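You operate a simulated robot arm through the tools that you are given. There is no shell and no other tool.

The job below is to be done with a simulated robot arm. You get a single attempt, and the scene is never put back.

JOB
Torque both bolts of the cap at L15 to 30 Nm.
Fine: use the torque wrench from the low table and put it back; the stand stays locked.

Only the result counts: the job must be done as asked and must still hold three seconds after the hand-in. Knocking over, shifting, dropping, spilling or breaking anything else fails it. A push-on lid holds only when it is set on centred and level and pressed home; a screw cap is set on level and turned clockwise until tight.

ROBOT AND FRAMES
A 7-joint arm with a two-finger parallel gripper, fixed in place. Base frame: the origin is on the floor under the middle of its stand, x ahead of it, y to its left, z up; the work surface is at about z = 660. Lengths are in mm, angles in degrees, forces in N, time in s.
With the tool pointing down near the work surface it reaches from about 440 to 920 mm from the base axis. Its first joint turns from -143.0 to 143.0 degrees. Payload 3 kg.
The tool frame sits at the grasp point between the pads (the TCP): z along the fingers, y along the line on which they close. The tips reach 30 mm beyond it. Largest opening 94 mm; finger width 28, thickness 10; the body of the gripper, 50 by 96 mm, starts 55 mm behind the TCP.
Orientation is that of the tool frame in the base frame, as a unit quaternion [x, y, z, w]. With the fingers straight down and closing along the base's y, the tool's x points along the base's -x, its y along +y and its z along -z.

CONTROLS
- The arm moves only by the tool play_rows. Its argument "rows" is a list that holds one entry, the list of rows, each a list of 7 numbers: the gripper command, from -1 (fully open) to 1 (shut), values between in proportion, then the shift along the base's x, y, z in mm, then the turn, a rotation vector about the base's x, y, z in rad. In form: [[[hand, x, y, z, wx, wy, wz], ...]]. A call has 1 to 20 rows; each row shifts and turns the commanded pose from where the row before left it. Each row takes 0.2 s and may step no farther than 50 mm and 8.6 degrees from the row before; otherwise, or with a gripper value out of range, the whole call is refused. A pose out of reach is approached as far as the arm can. The call stops where the force on the tool passes 40 N (or 10 N more than at its start, if that is more) or the arm is blocked; 0.2 s more then pass. Each finger travels about 72 mm/s and halts on what it meets, pressing with about 29 N; the grip force reading is that of the motor and also rises with nothing between the fingers. The clock runs only during rows and for 0.2 s after the last one: add rows that do not move to give the fingers time. It gives the time, the measured TCP pose, the force on the tool (base axes), the opening and the grip force at its end, in the units of the frame above (readings bear some noise), with the torque about the TCP (base axes, N m) and any sound that the robot's microphone picked up, and new pictures: "show" is both (left out), scene, wrist or none.
- Cameras (640 x 400 px; columns grow to the right, rows downward): "scene" is fixed at [220.7, 501.3, 1471.1]; the picture's right is [-0.83, -0.55, 0.00], its down [-0.36, 0.55, -0.75] and it looks along [0.42, -0.63, -0.66] (base axes); focal length 349 px, centre (320, 200). "wrist" rides on the gripper at [76, 14, -102] in the tool frame; the picture's right is [-0.18, 0.98, 0.00], its down [-0.75, -0.14, -0.64] and it looks along [-0.63, -0.12, 0.77] (tool axes); focal length 243 px, centre (320, 200). There is no depth. A picture from a camera that has moved, and an enlarged one, comes with that camera's place and axes in the base frame and with its lens.
- enlarge(camera, box): a new picture of the part [left, top, right, bottom] of that camera's present view, enlarged. The clock stands still meanwhile.
- close_job(): hands the job in; it is judged then, once.

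Places have to be worked out from the pictures, the camera data and where the tool is seen. Open the gripper and draw the arm clear of the work before you hand the job in, unless the task says otherwise.

The tools are called after "Call:" as a command line: name --argument value ..., lists and objects as JSON in quotes. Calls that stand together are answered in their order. play_rows: Moves the arm, as the interface text tells. Its arguments: {"type":"object","properties":{"rows":{"type":"array","items":{"type":"array","items":{"type":"array","items":{"type":"number"}}}},"show":{"type":"string","enum":["both","scene","wrist","none"]}},"required":["rows"]} The other tools are called the same way: enlarge (camera, box) takes an enlarged picture of a part of a camera's view; close_job () hands the job in.

At the start:

```text
t: 0.0
position: [581.1, 123.0, 1213.8]
orientation: [0.0, 1.0, 0.0, 0.0]
ft_force: [0.3, 0.0, 0.0]
moment: [-0.03, -0.02, -0.02]
grip_width: 94.2
finger_force: 0.0
```

scene: 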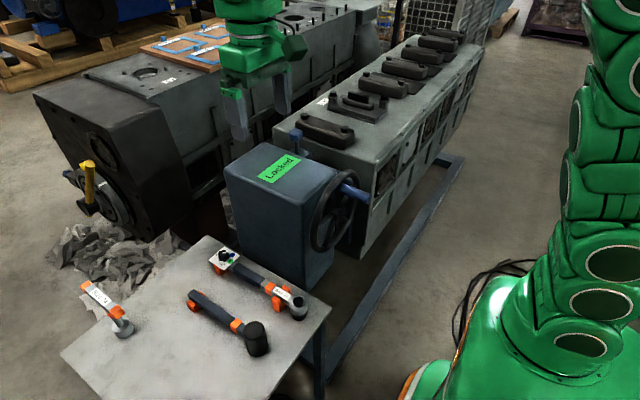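
wrist: 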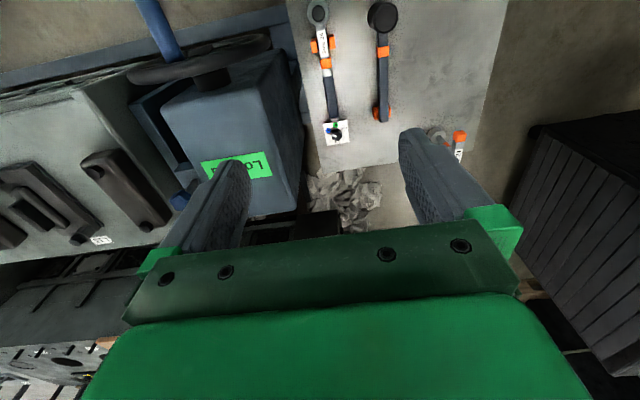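

I'll start by looking closely at the scene: the tools on the low table, the labels and the caps on the engine block.

Call:
enlarge --camera "scene" --box '[60, 230, 340, 400]'

Call:
enlarge --camera "scene" --box '[280, 20, 490, 160]'

Call:
enlarge --camera "wrist" --box '[280, 0, 480, 160]'

Call:
enlarge --camera "wrist" --box '[0, 100, 200, 280]'

```text
2.29 times, centred on (200, 315) of scene
camera zoom: at [220.7, 501.3, 1471.1], right [-0.83, -0.55, 0.0], down [-0.36, 0.55, -0.75], along [0.42, -0.63, -0.66], focal length 797 px, centre (594, -63)
```

zoom: 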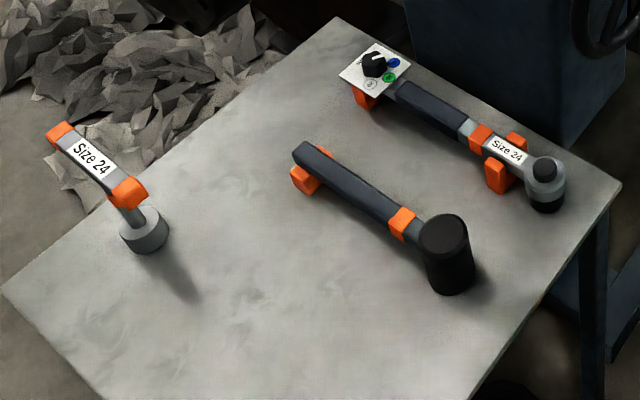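

```text
2.86 times, centred on (385, 90) of scene
camera zoom: at [220.7, 501.3, 1471.1], right [-0.83, -0.55, 0.0], down [-0.36, 0.55, -0.75], along [0.42, -0.63, -0.66], focal length 997 px, centre (134, 514)
```

zoom: 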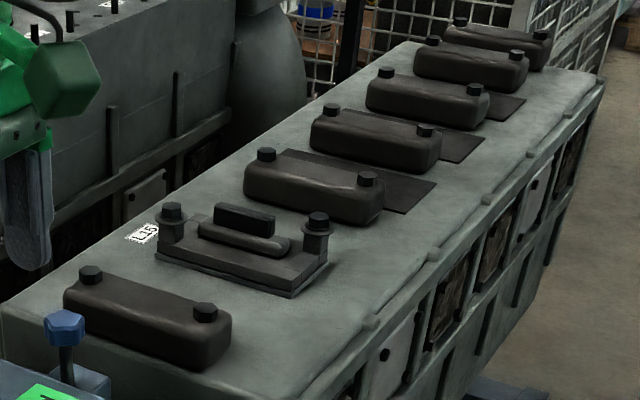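

```text
2.50 times, centred on (380, 80) of wrist
camera zoom: at [505.5, 136.9, 1316.5], right [0.18, 0.98, 0.0], down [0.75, -0.14, 0.64], along [0.63, -0.12, -0.77], focal length 606 px, centre (170, 500)
```

zoom: 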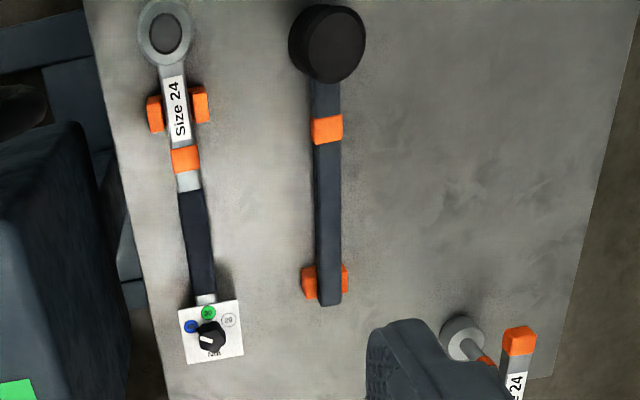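

```text
2.22 times, centred on (100, 190) of wrist
camera zoom: at [505.5, 136.9, 1316.5], right [0.18, 0.98, 0.0], down [0.75, -0.14, 0.64], along [0.63, -0.12, -0.77], focal length 539 px, centre (809, 222)
```

zoom: 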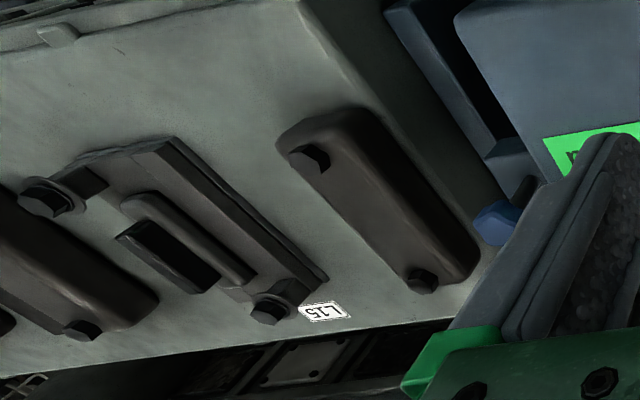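

The torque wrench (dial end near [787,126,716]) and cap L15 are visible, but I need closer views of the dial. I'll move the hand down and ahead, staying well above everything, to look at it.

Call:
play_rows --rows '[[[-1, 15, 2, -30, 0, 0, 0], [-1, 15, 2, -30, 0, 0, 0], [-1, 15, 2, -30, 0, 0, 0], [-1, 15, 2, -30, 0, 0, 0], [-1, 15, 2, -30, 0, 0, 0], [-1, 15, 2, -30, 0, 0, 0]]]' --show "both"

```text
t: 1.4
position: [674.1, 136.6, 1030.8]
orientation: [0.0, 1.0, 0.001, -0.001]
ft_force: [0.2, -0.2, 0.6]
moment: [0.01, -0.01, 0.01]
grip_width: 93.9
finger_force: 0.0
camera wrist: at [596.9, 149.4, 1134.9], right [0.18, 0.98, 0.0], down [0.75, -0.14, 0.64], along [0.63, -0.12, -0.77], focal length 243 px, centre (320, 200)
```

scene: 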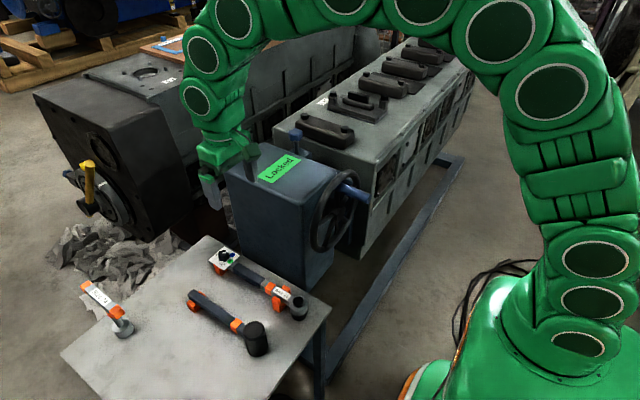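
wrist: 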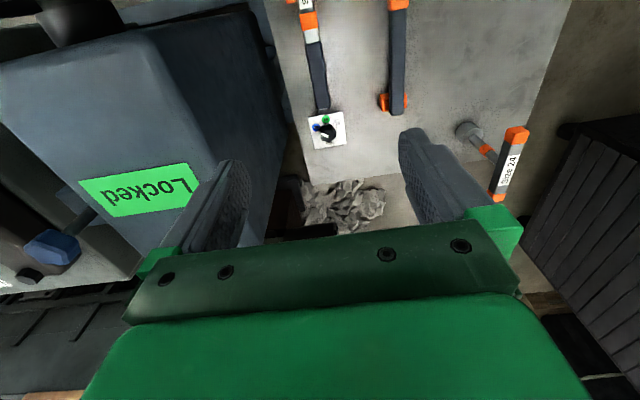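

The dial is now clear in the wrist view. I'll enlarge it to read the setting.

Call:
enlarge --camera "wrist" --box '[296, 100, 360, 155]'

Call:
enlarge --camera "wrist" --box '[280, 0, 540, 210]'

Call:
enlarge --camera "scene" --box '[195, 235, 315, 325]'

```text
7.27 times, centred on (328, 128) of wrist
camera zoom: at [596.9, 149.4, 1134.9], right [0.18, 0.98, 0.0], down [0.75, -0.14, 0.64], along [0.63, -0.12, -0.77], focal length 1764 px, centre (262, 727)
```

zoom: 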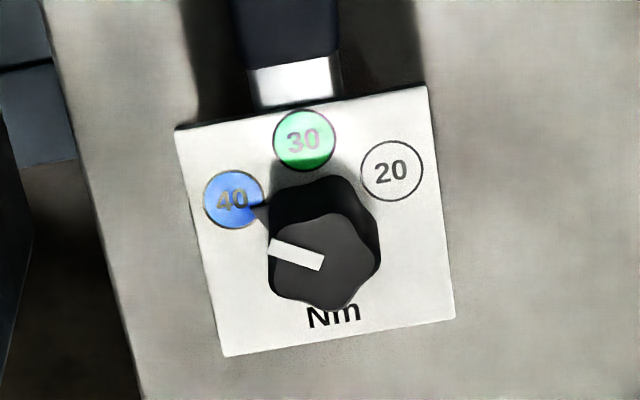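

```text
1.90 times, centred on (410, 105) of wrist
camera zoom: at [596.9, 149.4, 1134.9], right [0.18, 0.98, 0.0], down [0.75, -0.14, 0.64], along [0.63, -0.12, -0.77], focal length 462 px, centre (149, 381)
```

zoom: 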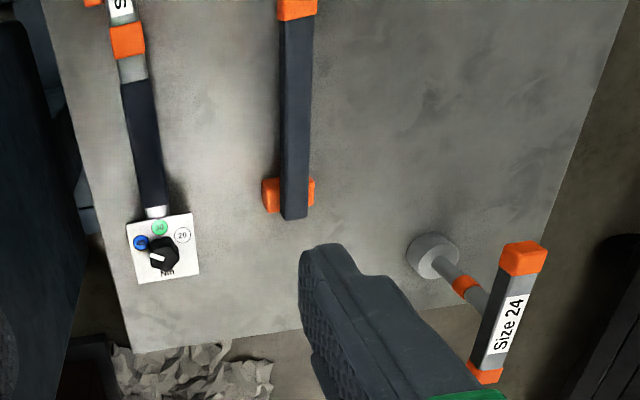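

```text
4.44 times, centred on (255, 280) of scene
camera zoom: at [220.7, 501.3, 1471.1], right [-0.83, -0.55, 0.0], down [-0.36, 0.55, -0.75], along [0.42, -0.63, -0.66], focal length 1550 px, centre (609, -156)
```

zoom: 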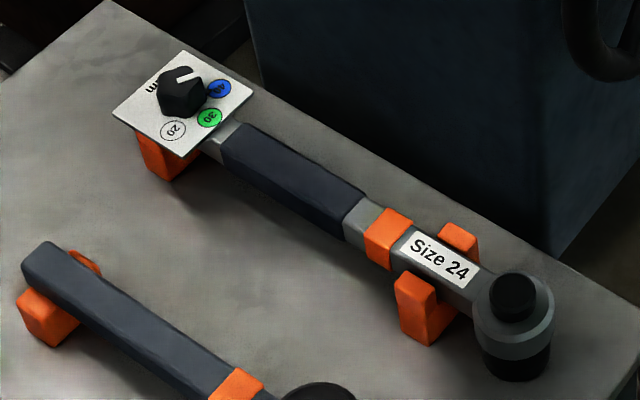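

The knob points at 40, and it must go to 30, which is about 60° clockwise seen from above. I place the dial centre near [785,130,714], so I'll move above it for a closer look from between the fingers.

Call:
play_rows --rows '[[[-1, 22, -1.3, -32, 0, 0, 0], [-1, 22, -1.3, -32, 0, 0, 0], [-1, 22, -1.3, -32, 0, 0, 0], [-1, 22, -1.3, -32, 0, 0, 0], [-1, 22, -1.3, -32, 0, 0, 0], [-1, 0, 0, 0, 0, 0, 0]]]' --show "both"

```text
t: 2.8
position: [783.4, 130.5, 873.4]
orientation: [-0.001, 1.0, 0.001, 0.0]
ft_force: [-0.3, 0.2, -1.1]
moment: [0.04, -0.01, 0.0]
grip_width: 94.0
finger_force: 0.0
camera wrist: at [706.5, 143.7, 975.9], right [0.18, 0.98, 0.0], down [0.75, -0.14, 0.64], along [0.63, -0.12, -0.77], focal length 243 px, centre (320, 200)
```

scene: 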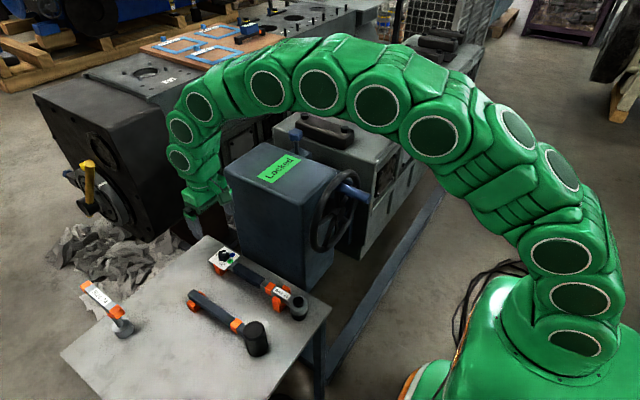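
wrist: 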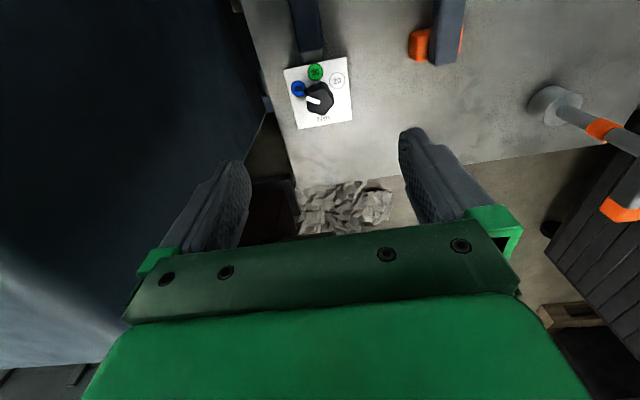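

Call:
enlarge --camera "wrist" --box '[270, 50, 366, 140]'

Call:
enlarge --camera "scene" --box '[170, 180, 270, 290]'

```text
4.44 times, centred on (318, 95) of wrist
camera zoom: at [706.5, 143.7, 975.9], right [0.18, 0.98, 0.0], down [0.75, -0.14, 0.64], along [0.63, -0.12, -0.77], focal length 1078 px, centre (329, 667)
```

zoom: 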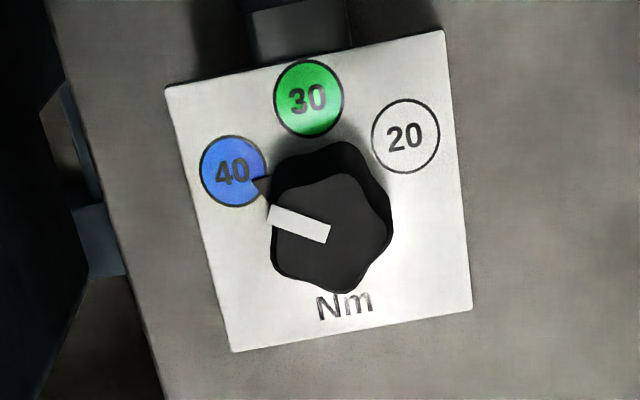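

```text
3.64 times, centred on (220, 235) of scene
camera zoom: at [220.7, 501.3, 1471.1], right [-0.83, -0.55, 0.0], down [-0.36, 0.55, -0.75], along [0.42, -0.63, -0.66], focal length 1268 px, centre (684, 73)
```

zoom: 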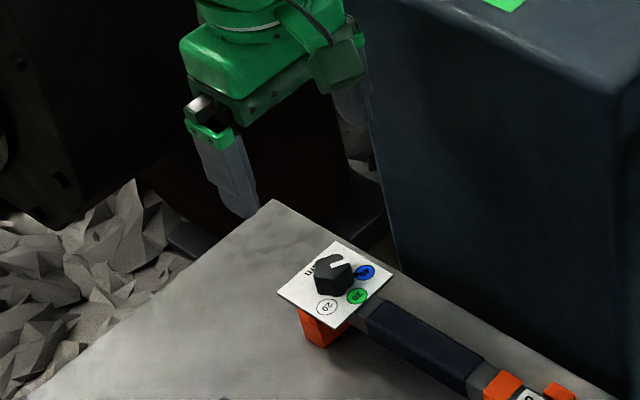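

Knob centre is about [784,129.5], its top near z=733 and the plate near z=714, with the marks 60° apart. I'll yaw +30° so the later −60° turn is centred, narrow the fingers and come down to just above the knob.

Call:
play_rows --rows '[[[-0.3, 0.2, -0.2, -20, 0, 0, 0.131], [-0.3, 0.2, -0.2, -20, 0, 0, 0.131], [-0.3, 0.2, -0.3, -20, 0, 0, 0.131], [-0.3, 0.1, -0.3, -20, 0, 0, 0.131], [-0.3, 0, 0, 0, 0, 0, 0]]]' --show "both"

```text
t: 4.0
position: [782.3, 129.1, 794.7]
orientation: [-0.26, 0.966, -0.001, 0.0]
ft_force: [-0.6, 0.3, -0.3]
moment: [0.02, 0.01, 0.01]
grip_width: 61.2
finger_force: 0.1
camera wrist: at [708.7, 101.4, 897.2], right [-0.33, 0.94, 0.0], down [0.72, 0.26, 0.64], along [0.61, 0.21, -0.77], focal length 243 px, centre (320, 200)
```

scene: 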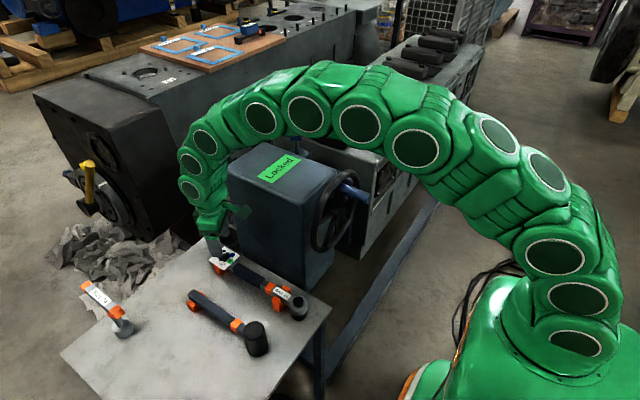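
wrist: 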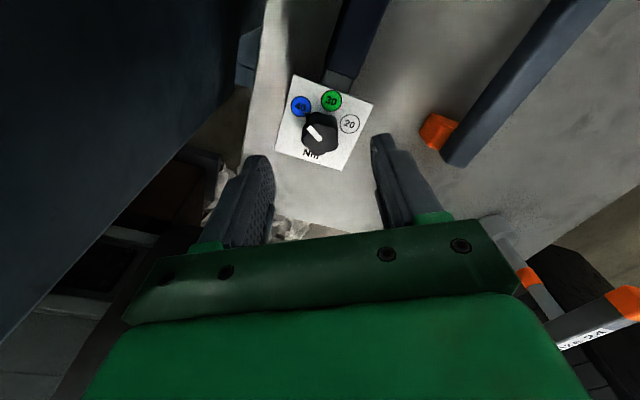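

I'll check the knob's position relative to the fingers at this closer range.

Call:
enlarge --camera "wrist" --box '[240, 60, 400, 190]'

Call:
enlarge --camera "scene" --box '[180, 200, 270, 285]'

```text
3.08 times, centred on (320, 125) of wrist
camera zoom: at [708.7, 101.4, 897.2], right [-0.33, 0.94, 0.0], down [0.72, 0.26, 0.64], along [0.61, 0.21, -0.77], focal length 746 px, centre (320, 431)
```

zoom: 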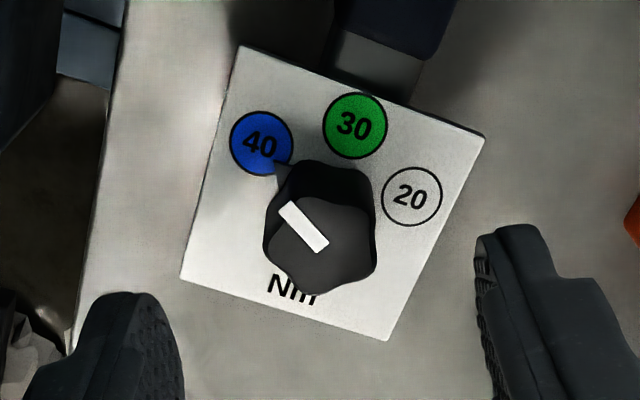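

```text
4.71 times, centred on (225, 242) of scene
camera zoom: at [220.7, 501.3, 1471.1], right [-0.83, -0.55, 0.0], down [-0.36, 0.55, -0.75], along [0.42, -0.63, -0.66], focal length 1641 px, centre (767, 0)
```

zoom: 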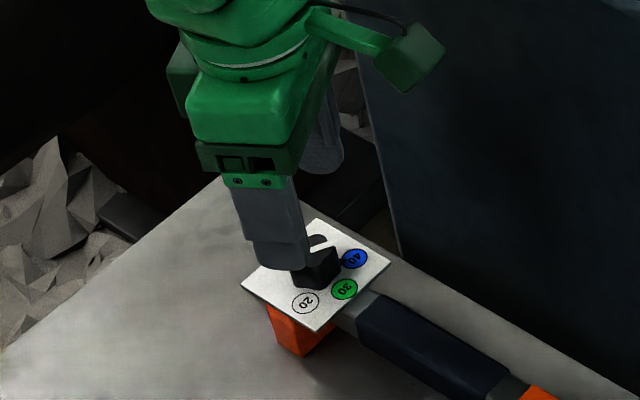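

The knob centre sits about 2.5 mm further out in x, otherwise well centred. I'll correct that and lower the fingertips around the knob to about 6 mm above the plate, then look.

Call:
play_rows --rows '[[[-0.3, 1.5, 0.6, -15, 0, 0, 0], [-0.3, 1, 0.4, -15, 0, 0, 0], [-0.3, 0, 0, -8, 0, 0, 0], [-0.3, 0, 0, -5, 0, 0, 0], [-0.3, 0, 0, 0, 0, 0, 0]]]' --show "both"

```text
t: 5.2
position: [786.1, 129.2, 752.7]
orientation: [-0.259, 0.966, 0.001, 0.0]
ft_force: [0.1, 0.2, 0.1]
moment: [-0.02, 0.01, 0.0]
grip_width: 61.0
finger_force: 0.2
camera wrist: at [711.8, 102.3, 854.8], right [-0.33, 0.94, 0.0], down [0.72, 0.25, 0.64], along [0.61, 0.21, -0.77], focal length 243 px, centre (320, 200)
```

scene: 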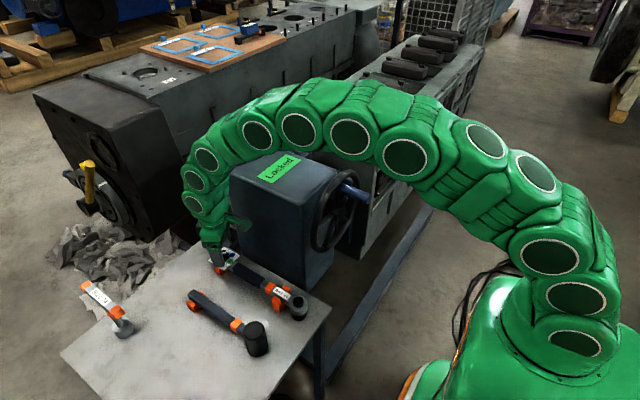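
wrist: 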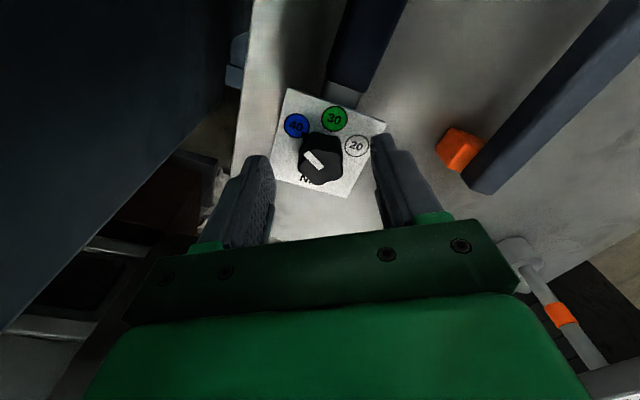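

Call:
enlarge --camera "wrist" --box '[240, 80, 400, 210]'

Call:
enlarge --camera "scene" --box '[180, 215, 260, 290]'

```text
3.08 times, centred on (320, 145) of wrist
camera zoom: at [711.8, 102.3, 854.8], right [-0.33, 0.94, 0.0], down [0.72, 0.25, 0.64], along [0.61, 0.21, -0.77], focal length 746 px, centre (320, 369)
```

zoom: 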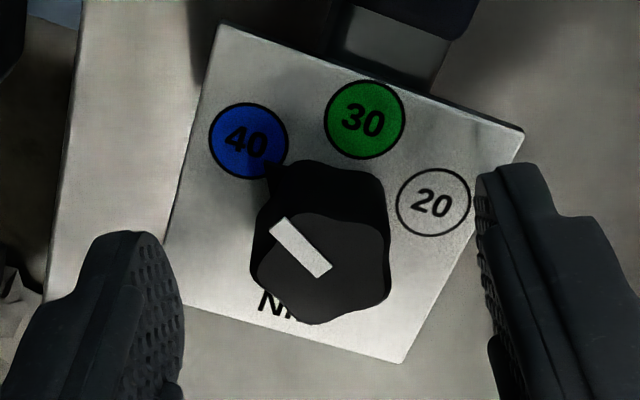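

```text
5.33 times, centred on (220, 252) of scene
camera zoom: at [220.7, 501.3, 1471.1], right [-0.83, -0.55, 0.0], down [-0.36, 0.55, -0.75], along [0.42, -0.63, -0.66], focal length 1860 px, centre (853, -80)
```

zoom: 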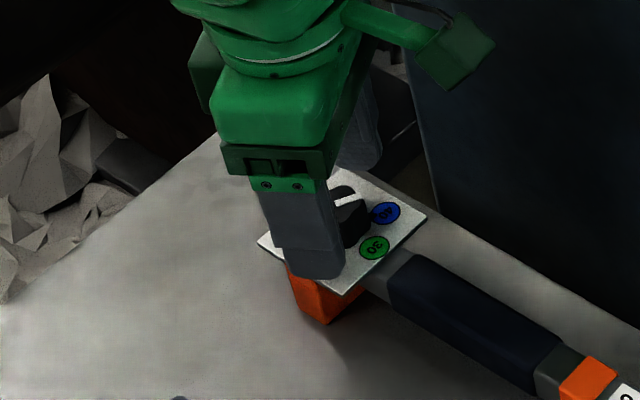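

The fingers straddle the knob with the tips about 8 mm above the plate, and the knob is centred to within 1–2 mm. I'll lower 3 mm and close gently on the knob.

Call:
play_rows --rows '[[[-0.3, -0.5, 0.9, -3, 0, 0, 0], [0.0, 0, 0, 0, 0, 0, 0], [0.3, 0, 0, 0, 0, 0, 0], [0.5, 0, 0, 0, 0, 0, 0], [0.6, 0, 0, 0, 0, 0, 0], [0.6, 0, 0, 0, 0, 0, 0]]]' --show "both"

```text
t: 6.6
position: [784.3, 130.0, 748.5]
orientation: [-0.259, 0.966, 0.0, 0.0]
ft_force: [-0.1, 1.4, -0.4]
moment: [0.1, -0.38, -0.02]
grip_width: 25.5
finger_force: 29.2
camera wrist: at [711.3, 103.3, 851.5], right [-0.33, 0.94, 0.0], down [0.72, 0.25, 0.64], along [0.61, 0.21, -0.77], focal length 243 px, centre (320, 200)
```

scene: 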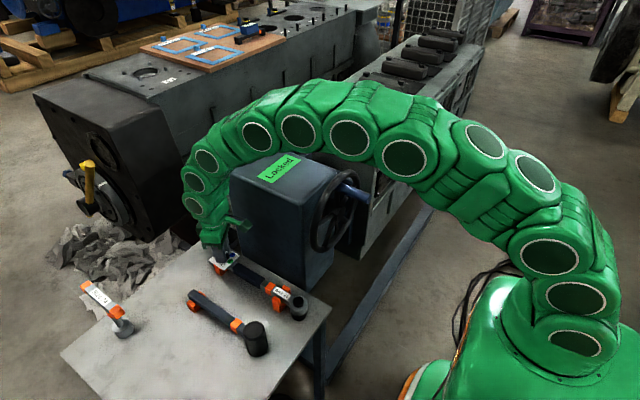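
wrist: 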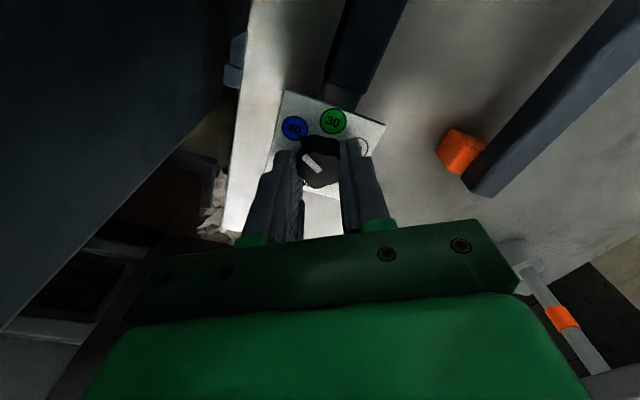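

The knob is gripped at 25.5 mm. I'll turn clockwise in steps of 7.5°, 30° first, and watch the reaction torque.

Call:
play_rows --rows '[[[0.6, 0, 0, 0, 0, 0, -0.13], [0.6, 0, 0, 0, 0, 0, -0.13], [0.6, 0, 0, 0, 0, 0, -0.13], [0.6, 0, 0, 0, 0, 0, -0.13]]]' --show "both"

```text
t: 7.6
position: [785.7, 129.7, 747.9]
orientation: [-0.001, 1.0, 0.0, 0.001]
ft_force: [2.6, -2.0, 9.1]
moment: [-0.11, -0.07, 0.01]
grip_width: 25.4
finger_force: 29.5
camera wrist: at [708.6, 143.1, 851.0], right [0.18, 0.98, 0.0], down [0.75, -0.14, 0.64], along [0.63, -0.12, -0.77], focal length 243 px, centre (320, 200)
```

scene: 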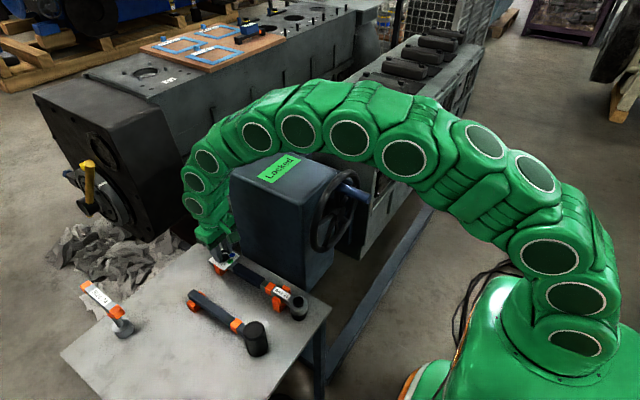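
wrist: 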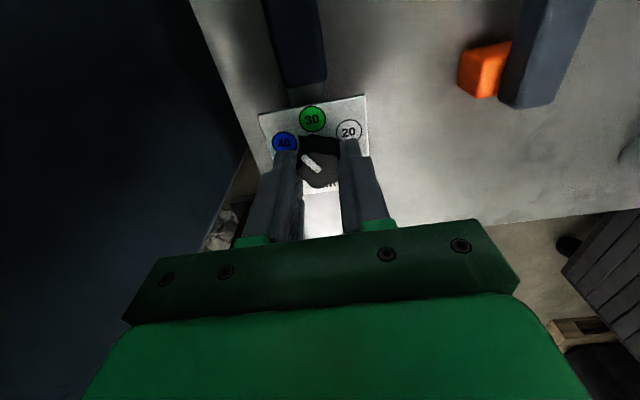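

The knob is turning with the fingers, and the dial plate hasn't moved. I'll enlarge to confirm before I continue.

Call:
enlarge --camera "wrist" --box '[240, 80, 400, 210]'

Call:
enlarge --camera "scene" --box '[180, 215, 320, 325]'

```text
3.08 times, centred on (320, 145) of wrist
camera zoom: at [708.6, 143.1, 851.0], right [0.18, 0.98, 0.0], down [0.75, -0.14, 0.64], along [0.63, -0.12, -0.77], focal length 746 px, centre (320, 369)
```

zoom: 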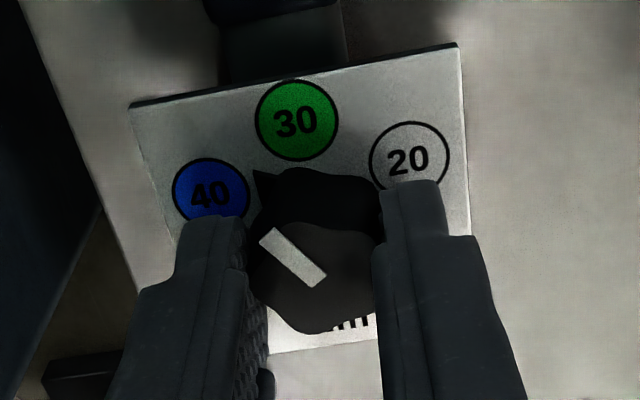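

```text
3.64 times, centred on (250, 270) of scene
camera zoom: at [220.7, 501.3, 1471.1], right [-0.83, -0.55, 0.0], down [-0.36, 0.55, -0.75], along [0.42, -0.63, -0.66], focal length 1268 px, centre (574, -54)
```

zoom: 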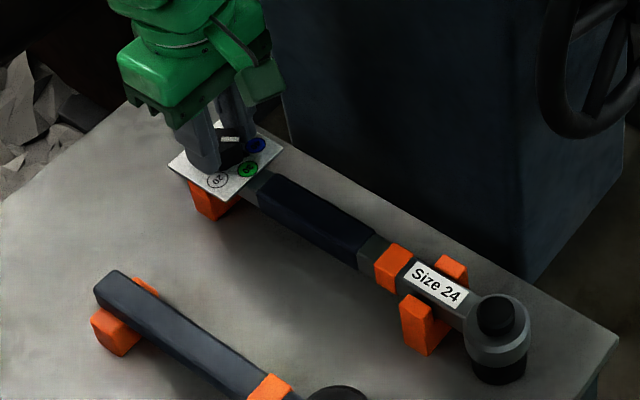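

The pointer is halfway between 40 and 30. I'll turn the remaining ~30°.

Call:
play_rows --rows '[[[0.6, 0, 0, 0, 0, 0, -0.13], [0.6, 0, 0, 0, 0, 0, -0.13], [0.6, 0, 0, 0, 0, 0, -0.13], [0.6, 0, 0, 0, 0, 0, -0.137], [0.6, 0, 0, 0, 0, 0, 0]]]' --show "wrist"

Call:
enlarge --camera "wrist" --box '[240, 80, 400, 210]'

```text
t: 8.8
position: [786.5, 129.6, 748.3]
orientation: [0.26, 0.966, 0.001, 0.001]
ft_force: [10.0, -4.6, 24.5]
moment: [-0.1, -0.23, -0.06]
grip_width: 25.4
finger_force: 28.7
camera wrist: at [725.8, 179.2, 850.7], right [0.65, 0.76, 0.0], down [0.58, -0.5, 0.64], along [0.49, -0.42, -0.77], focal length 243 px, centre (320, 200)
```

wrist: 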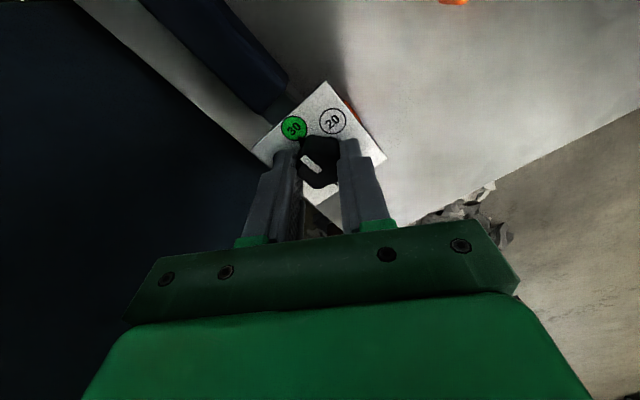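

```text
3.08 times, centred on (320, 145) of wrist
camera zoom: at [725.8, 179.2, 850.7], right [0.65, 0.76, 0.0], down [0.58, -0.5, 0.64], along [0.49, -0.42, -0.77], focal length 746 px, centre (320, 369)
```

zoom: 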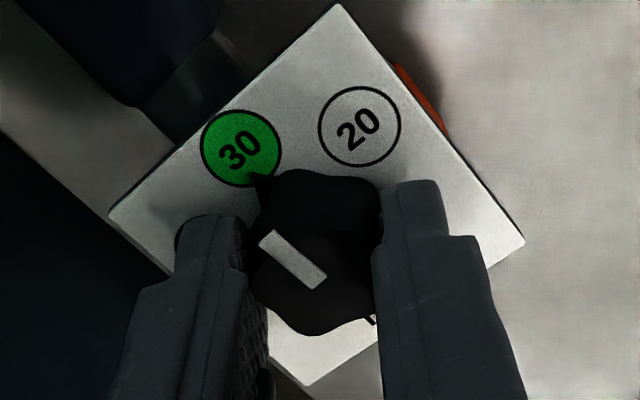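

The pointer appears to be at 30, but the vertical load has risen to 24 N. I'll ease up by 1 mm, open the fingers and rise to check the setting.

Call:
play_rows --rows '[[[0.6, 0, 0, 1, 0, 0, 0], [0.3, 0, 0, 0, 0, 0, 0], [0.0, 0, 0, 0, 0, 0, 0], [-0.3, 0, 0, 0, 0, 0, 0], [-0.3, 0, 0, 5, 0, 0, 0], [-0.3, 0, 0, 20, 0, 0, 0], [-0.3, 0, 0, 30, 0, 0, 0], [-0.3, 0, 0, 30, 0, 0, 0]]]' --show "both"

Call:
enlarge --camera "wrist" --box '[240, 50, 400, 180]'

Call:
enlarge --camera "scene" --box '[180, 215, 320, 325]'

```text
t: 10.6
position: [783.3, 129.7, 833.2]
orientation: [0.259, 0.966, 0.001, -0.001]
ft_force: [-0.3, -0.2, 0.1]
moment: [0.0, 0.0, -0.02]
grip_width: 61.1
finger_force: 0.1
camera wrist: at [724.8, 179.2, 935.6], right [0.65, 0.76, 0.0], down [0.58, -0.5, 0.64], along [0.49, -0.42, -0.77], focal length 243 px, centre (320, 200)
```

scene: 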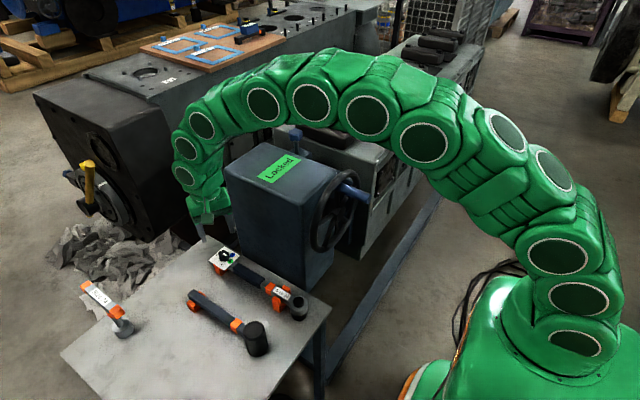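
wrist: 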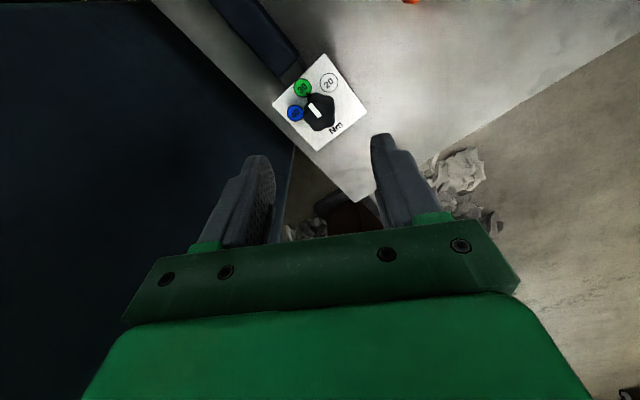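

```text
3.08 times, centred on (320, 115) of wrist
camera zoom: at [724.8, 179.2, 935.6], right [0.65, 0.76, 0.0], down [0.58, -0.5, 0.64], along [0.49, -0.42, -0.77], focal length 746 px, centre (320, 462)
```

zoom: 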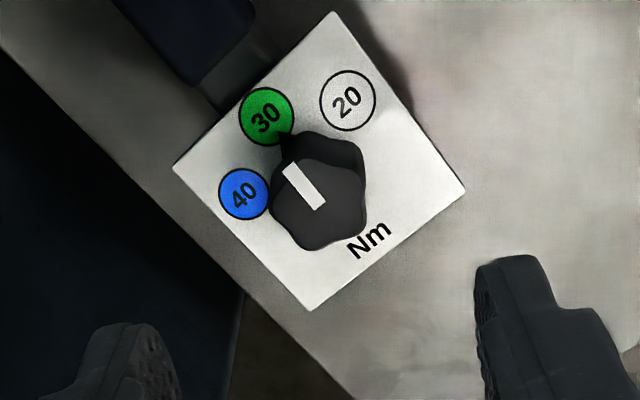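

```text
3.64 times, centred on (250, 270) of scene
camera zoom: at [220.7, 501.3, 1471.1], right [-0.83, -0.55, 0.0], down [-0.36, 0.55, -0.75], along [0.42, -0.63, -0.66], focal length 1268 px, centre (574, -54)
```

zoom: 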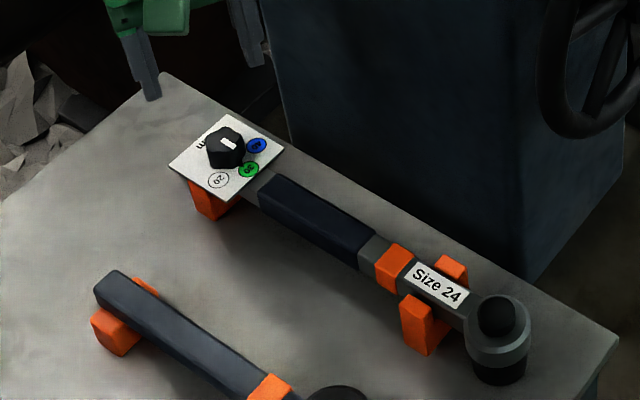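

The dial now reads 30 with the pointer centred on the green mark. Before I pick up the wrench I'll rise and swing over to look closely at cap L15.

Call:
play_rows --rows '[[[-0.3, -5, -5, 45, 0, 0, 0], [-0.3, -5, -5, 45, 0, 0, 0], [-0.3, -5, -5, 45, 0, 0, 0], [-0.3, -5, -5, 45, 0, 0, 0], [-0.3, -5, -10, 45, 0, 0, 0], [-0.3, -5, -20, 40, 0, 0, 0], [-0.3, -15, -40, 20, 0, 0, 0], [-0.3, -15, -45, 0, 0, 0, 0], [-0.3, -15, -45, 0, 0, 0, 0], [-0.3, -15, -45, 0, 0, 0, 0], [-0.3, -15, -45, 0, 0, 0, 0], [-0.3, -15, -45, 0, 0, 0, 0], [-0.3, -15, -45, 0, 0, 0, 0], [-0.3, -15, -45, 0, 0, 0, 0], [-0.3, -5, -20, 0, 0, 0, 0]]]' --show "both"

```text
t: 13.8
position: [630.1, -293.7, 1116.9]
orientation: [0.259, 0.966, -0.001, 0.0]
ft_force: [0.1, -0.4, 0.1]
moment: [0.03, 0.03, 0.02]
grip_width: 60.8
finger_force: 0.0
camera wrist: at [570.6, -245.7, 1220.5], right [0.65, 0.76, 0.0], down [0.58, -0.5, 0.64], along [0.49, -0.42, -0.77], focal length 243 px, centre (320, 200)
```

scene: 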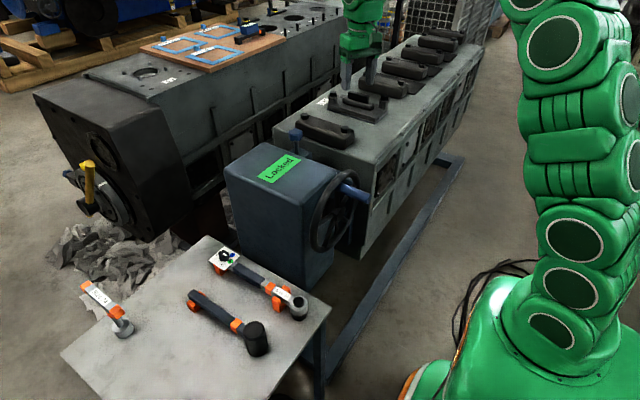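
wrist: 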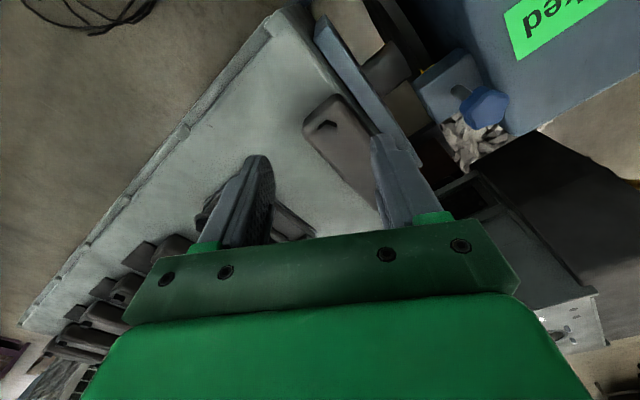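

The fingers hide cap L15 from here. I'll shift further out and yaw a bit more so the cap shows between the fingers.

Call:
play_rows --rows '[[[-1, 24, -28, 5, 0, 0, -0.09], [-1, 24, -28, 5, 0, 0, -0.09], [-1, 24, -28, 5, 0, 0, -0.09], [-1, 24, -28, 5, 0, 0, -0.09], [-1, 24, -28, 5, 0, 0, -0.09], [-1, 0, 0, 0, 0, 0, 0]]]' --show "both"

```text
t: 15.2
position: [714.6, -407.0, 1107.0]
orientation: [0.448, 0.894, 0.0, 0.001]
ft_force: [1.3, 0.6, 0.8]
moment: [0.02, 0.01, 0.01]
grip_width: 94.1
finger_force: 0.0
out of reach, approached as far as the arm can: row 4, 5
camera wrist: at [680.5, -338.0, 1209.7], right [0.9, 0.44, 0.0], down [0.34, -0.69, 0.64], along [0.28, -0.58, -0.77], focal length 243 px, centre (320, 200)
```

scene: 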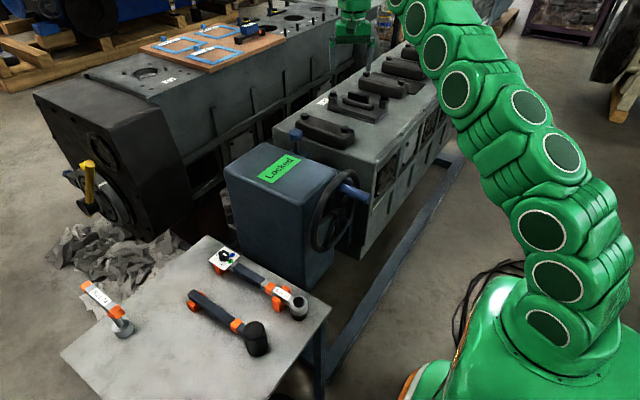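
wrist: 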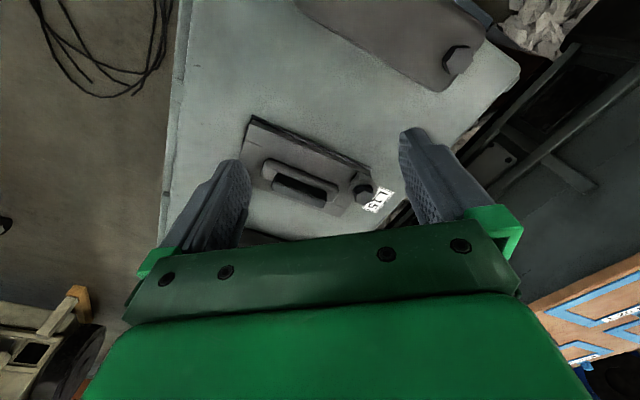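

Call:
enlarge --camera "wrist" --box '[180, 60, 420, 240]'

Call:
enlarge --camera "scene" --box '[270, 60, 420, 180]'

```text
2.22 times, centred on (300, 150) of wrist
camera zoom: at [680.5, -338.0, 1209.7], right [0.9, 0.44, 0.0], down [0.34, -0.69, 0.64], along [0.28, -0.58, -0.77], focal length 539 px, centre (364, 311)
```

zoom: 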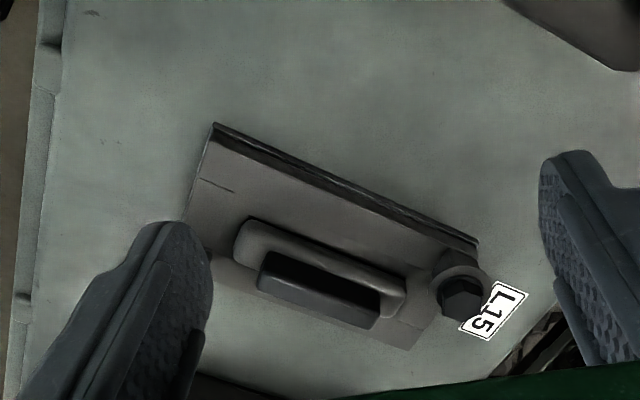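

```text
3.33 times, centred on (345, 120) of scene
camera zoom: at [220.7, 501.3, 1471.1], right [-0.83, -0.55, 0.0], down [-0.36, 0.55, -0.75], along [0.42, -0.63, -0.66], focal length 1163 px, centre (237, 467)
```

zoom: 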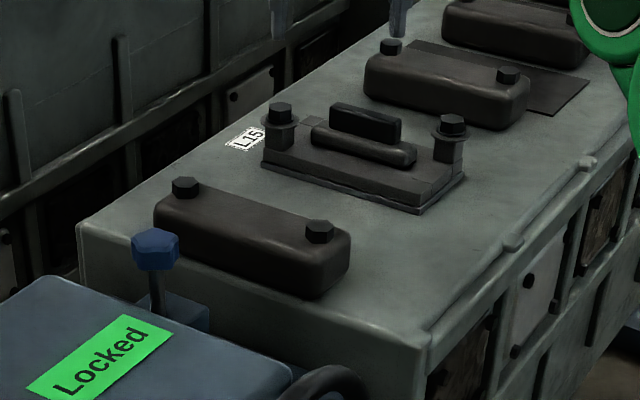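

Triangulation puts bolt A (by the label) near [825,-495,952], and bolt B is hidden by a finger. I'll tilt the hand outward about 26° so the whole cap comes into the clear part of the wrist view.

Call:
play_rows --rows '[[[-1, 0, 0, 0, -0.134, -0.066, 0], [-1, 0, 0, 0, -0.134, -0.066, 0], [-1, 0, 0, 0, -0.134, -0.066, 0], [-1, 0, 0, 0, 0, 0, 0]]]' --show "wrist"

Call:
enlarge --camera "wrist" --box '[160, 0, 480, 200]'

```text
t: 16.2
position: [713.5, -408.0, 1106.8]
orientation: [0.457, 0.861, -0.13, 0.181]
ft_force: [0.5, -0.1, 0.1]
moment: [0.0, -0.01, 0.01]
grip_width: 93.9
finger_force: 0.1
camera wrist: at [666.2, -304.0, 1166.0], right [0.91, 0.4, 0.02], down [0.15, -0.38, 0.91], along [0.38, -0.83, -0.41], focal length 243 px, centre (320, 200)
```

wrist: 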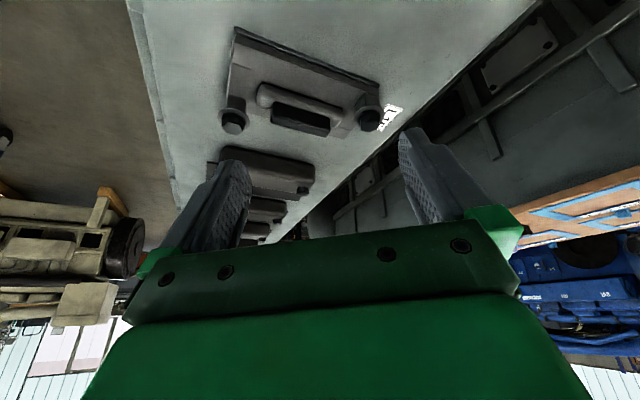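

```text
2.00 times, centred on (320, 100) of wrist
camera zoom: at [666.2, -304.0, 1166.0], right [0.91, 0.4, 0.02], down [0.15, -0.38, 0.91], along [0.38, -0.83, -0.41], focal length 485 px, centre (320, 400)
```

zoom: 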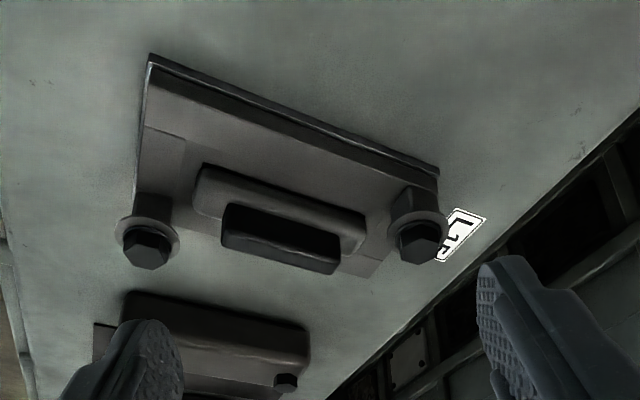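

Both bolts are now visible: block axes run along base x/y, and the bolts sit diagonally on the cap at A≈[832,-506,935] and B≈[668,-583,935]. Before grasping the wrench I want to know how far the wrist can yaw, so I'll level the tool, move to a free spot and start turning.

Call:
play_rows --rows '[[[-1, 0, 0, 5, 0.134, 0.066, 0], [-1, 0, 0, 5, 0.134, 0.066, 0], [-1, 0, 0, 5, 0.134, 0.066, 0], [-1, -8, 42, 0, 0, 0, 0.145], [-1, -8, 42, 0, 0, 0, 0.145], [-1, -8, 42, 0, 0, 0, 0.145], [-1, -8, 42, 0, 0, 0, 0.145], [-1, -8, 42, 0, 0, 0, 0.145], [-1, -8, 42, 0, 0, 0, 0.145], [-1, -8, 42, 0, 0, 0, 0.145], [-1, -8, 42, 0, 0, 0, 0.145], [-1, -8, 42, 0, 0, 0, 0.145], [-1, -8, 42, 0, 0, 0, 0.145], [-1, 0, 20, 0, 0, 0, 0.145], [-1, 0, 20, 0, 0, 0, 0.145], [-1, 0, 20, 0, 0, 0, 0.145], [-1, 0, 20, 0, 0, 0, 0.145], [-1, 0, 20, 0, 0, 0, 0.145]]]' --show "scene"

```text
t: 20.0
position: [632.5, 112.6, 1123.1]
orientation: [-0.566, 0.825, 0.0, 0.0]
ft_force: [-0.4, 0.4, -0.1]
moment: [0.02, 0.02, 0.0]
grip_width: 94.0
finger_force: 0.0
```

scene: 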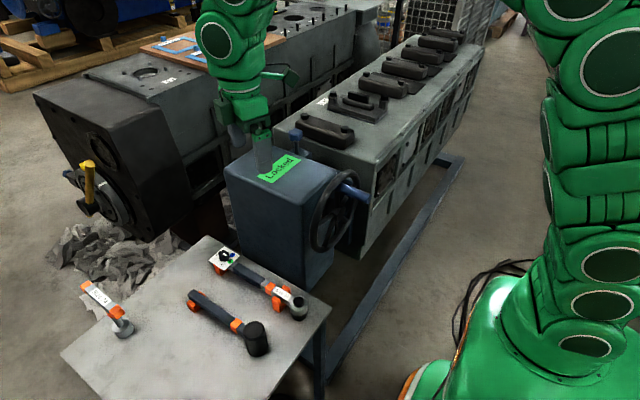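

Yaw is now +69° with no limit reached. I'll keep turning toward +180°, staying high over the table.

Call:
play_rows --rows '[[[-1, 5, 1.5, 0, 0, 0, 0.148], [-1, 5, 1.5, 0, 0, 0, 0.148], [-1, 5, 1.5, 0, 0, 0, 0.148], [-1, 5, 1.5, 0, 0, 0, 0.148], [-1, 5, 1.5, 0, 0, 0, 0.148], [-1, 5, 1.5, 0, 0, 0, 0.148], [-1, 5, 1.5, 0, 0, 0, 0.148], [-1, 5, 1.5, 0, 0, 0, 0.148], [-1, 5, 1.5, 0, 0, 0, 0.148], [-1, 5, 1.5, 0, 0, 0, 0.148], [-1, 5, 1.5, 0, 0, 0, 0.148], [-1, 5, 1.5, 0, 0, 0, 0.148], [-1, 5, 0, 0, 0, 0, 0.148], [-1, 0, 0, 0, 0, 0, 0]]]' --show "both"

```text
t: 23.0
position: [699.9, 130.2, 1120.9]
orientation: [1.0, -0.006, 0.0, 0.0]
ft_force: [-0.4, -0.1, -0.1]
moment: [0.0, 0.03, 0.01]
grip_width: 94.0
finger_force: 0.0
camera wrist: at [774.3, 114.6, 1224.4], right [-0.2, -0.98, 0.0], down [-0.75, 0.15, 0.64], along [-0.63, 0.13, -0.77], focal length 243 px, centre (320, 200)
```

scene: 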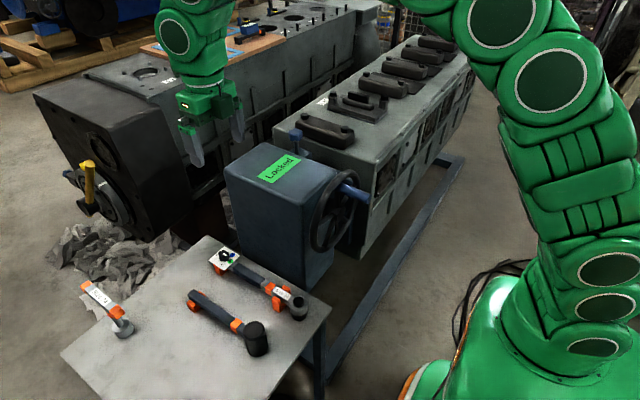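
wrist: 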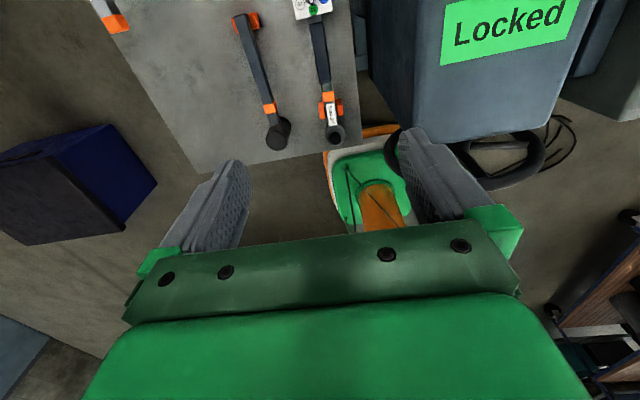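

Yaw +180° is reachable here, so I can grip the wrench with its head on the outward side. I'll enlarge the wrench to measure its pose.

Call:
enlarge --camera "wrist" --box '[240, 0, 400, 160]'

Call:
enlarge --camera "scene" --box '[200, 240, 320, 330]'

```text
2.50 times, centred on (320, 80) of wrist
camera zoom: at [774.3, 114.6, 1224.4], right [-0.2, -0.98, 0.0], down [-0.75, 0.15, 0.64], along [-0.63, 0.13, -0.77], focal length 606 px, centre (320, 500)
```

zoom: 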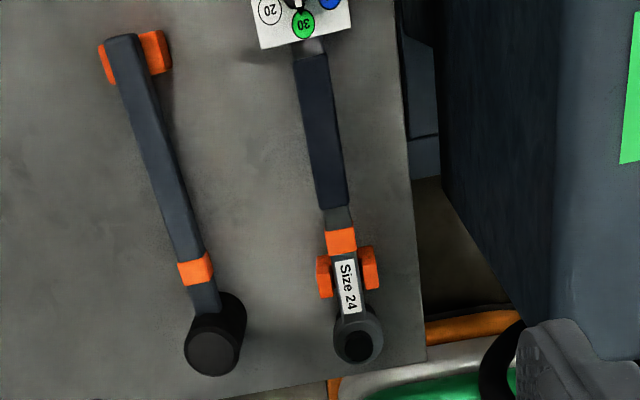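

```text
4.44 times, centred on (260, 285) of scene
camera zoom: at [220.7, 501.3, 1471.1], right [-0.83, -0.55, 0.0], down [-0.36, 0.55, -0.75], along [0.42, -0.63, -0.66], focal length 1550 px, centre (587, -178)
```

zoom: 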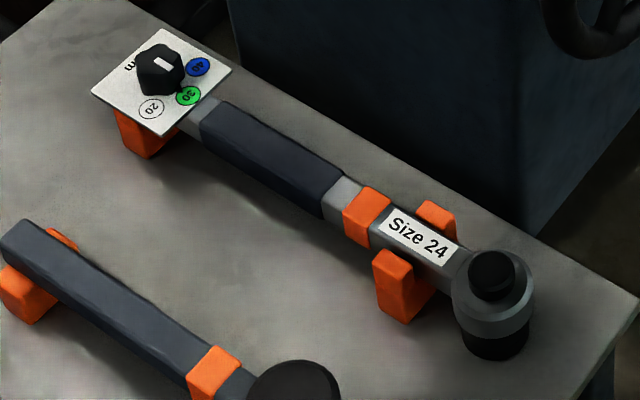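

The wrench lies along x at y≈128.5: head at x≈528, band ≈617, fork posts from 578 to 610, dark grip from 643 to 742. I'll grip just behind the band at x≈640 to stay clear of the fork, descending first to z≈800 to check.

Call:
play_rows --rows '[[[-0.4, -7.5, -0.2, -40, 0, 0, 0.006], [-0.4, -7.5, -0.2, -40, 0, 0, 0.006], [-0.4, -7.5, -0.2, -40, 0, 0, 0], [-0.4, -7.5, -0.2, -40, 0, 0, 0], [-0.4, -7.5, -0.2, -40, 0, 0, 0], [-0.4, -7.5, -0.2, -40, 0, 0, 0], [-0.4, -7.5, -0.2, -40, 0, 0, 0], [-0.4, -7.5, -0.2, -40, 0, 0, 0], [-0.4, 0, 0, 0, 0, 0, 0]]]' --show "both"

Call:
enlarge --camera "wrist" --box '[220, 60, 420, 210]'

Call:
enlarge --camera "scene" --box '[200, 210, 320, 330]'

```text
t: 25.0
position: [636.2, 128.6, 800.1]
orientation: [1.0, -0.002, 0.0, 0.0]
ft_force: [0.2, -0.1, -0.6]
moment: [0.0, 0.0, 0.01]
grip_width: 65.7
finger_force: 0.0
camera wrist: at [711.9, 113.0, 902.8], right [-0.19, -0.98, 0.0], down [-0.75, 0.14, 0.64], along [-0.63, 0.12, -0.77], focal length 243 px, centre (320, 200)
```

scene: 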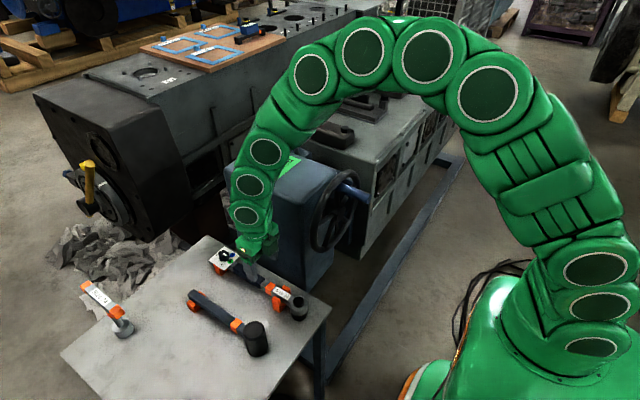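
wrist: 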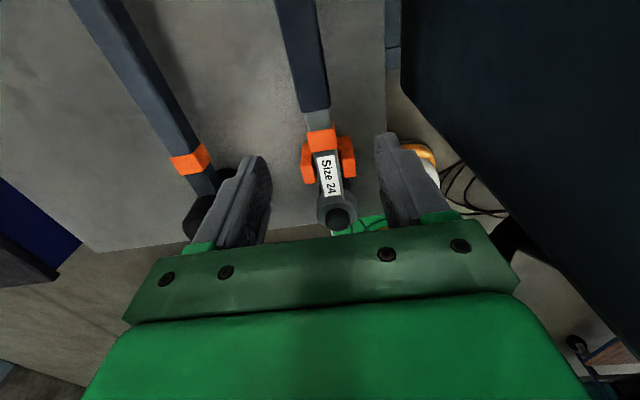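

```text
2.67 times, centred on (320, 135) of wrist
camera zoom: at [711.9, 113.0, 902.8], right [-0.19, -0.98, 0.0], down [-0.75, 0.14, 0.64], along [-0.63, 0.12, -0.77], focal length 647 px, centre (320, 373)
```

zoom: 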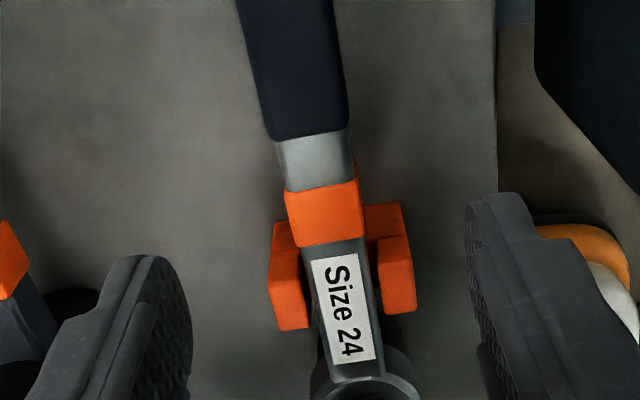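

```text
3.33 times, centred on (260, 270) of scene
camera zoom: at [220.7, 501.3, 1471.1], right [-0.83, -0.55, 0.0], down [-0.36, 0.55, -0.75], along [0.42, -0.63, -0.66], focal length 1163 px, centre (520, -33)
```

zoom: 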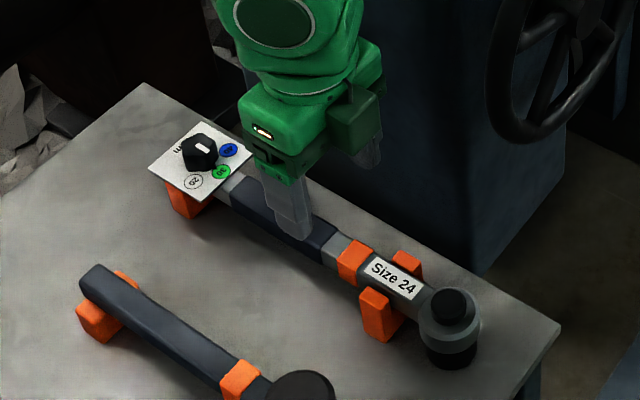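

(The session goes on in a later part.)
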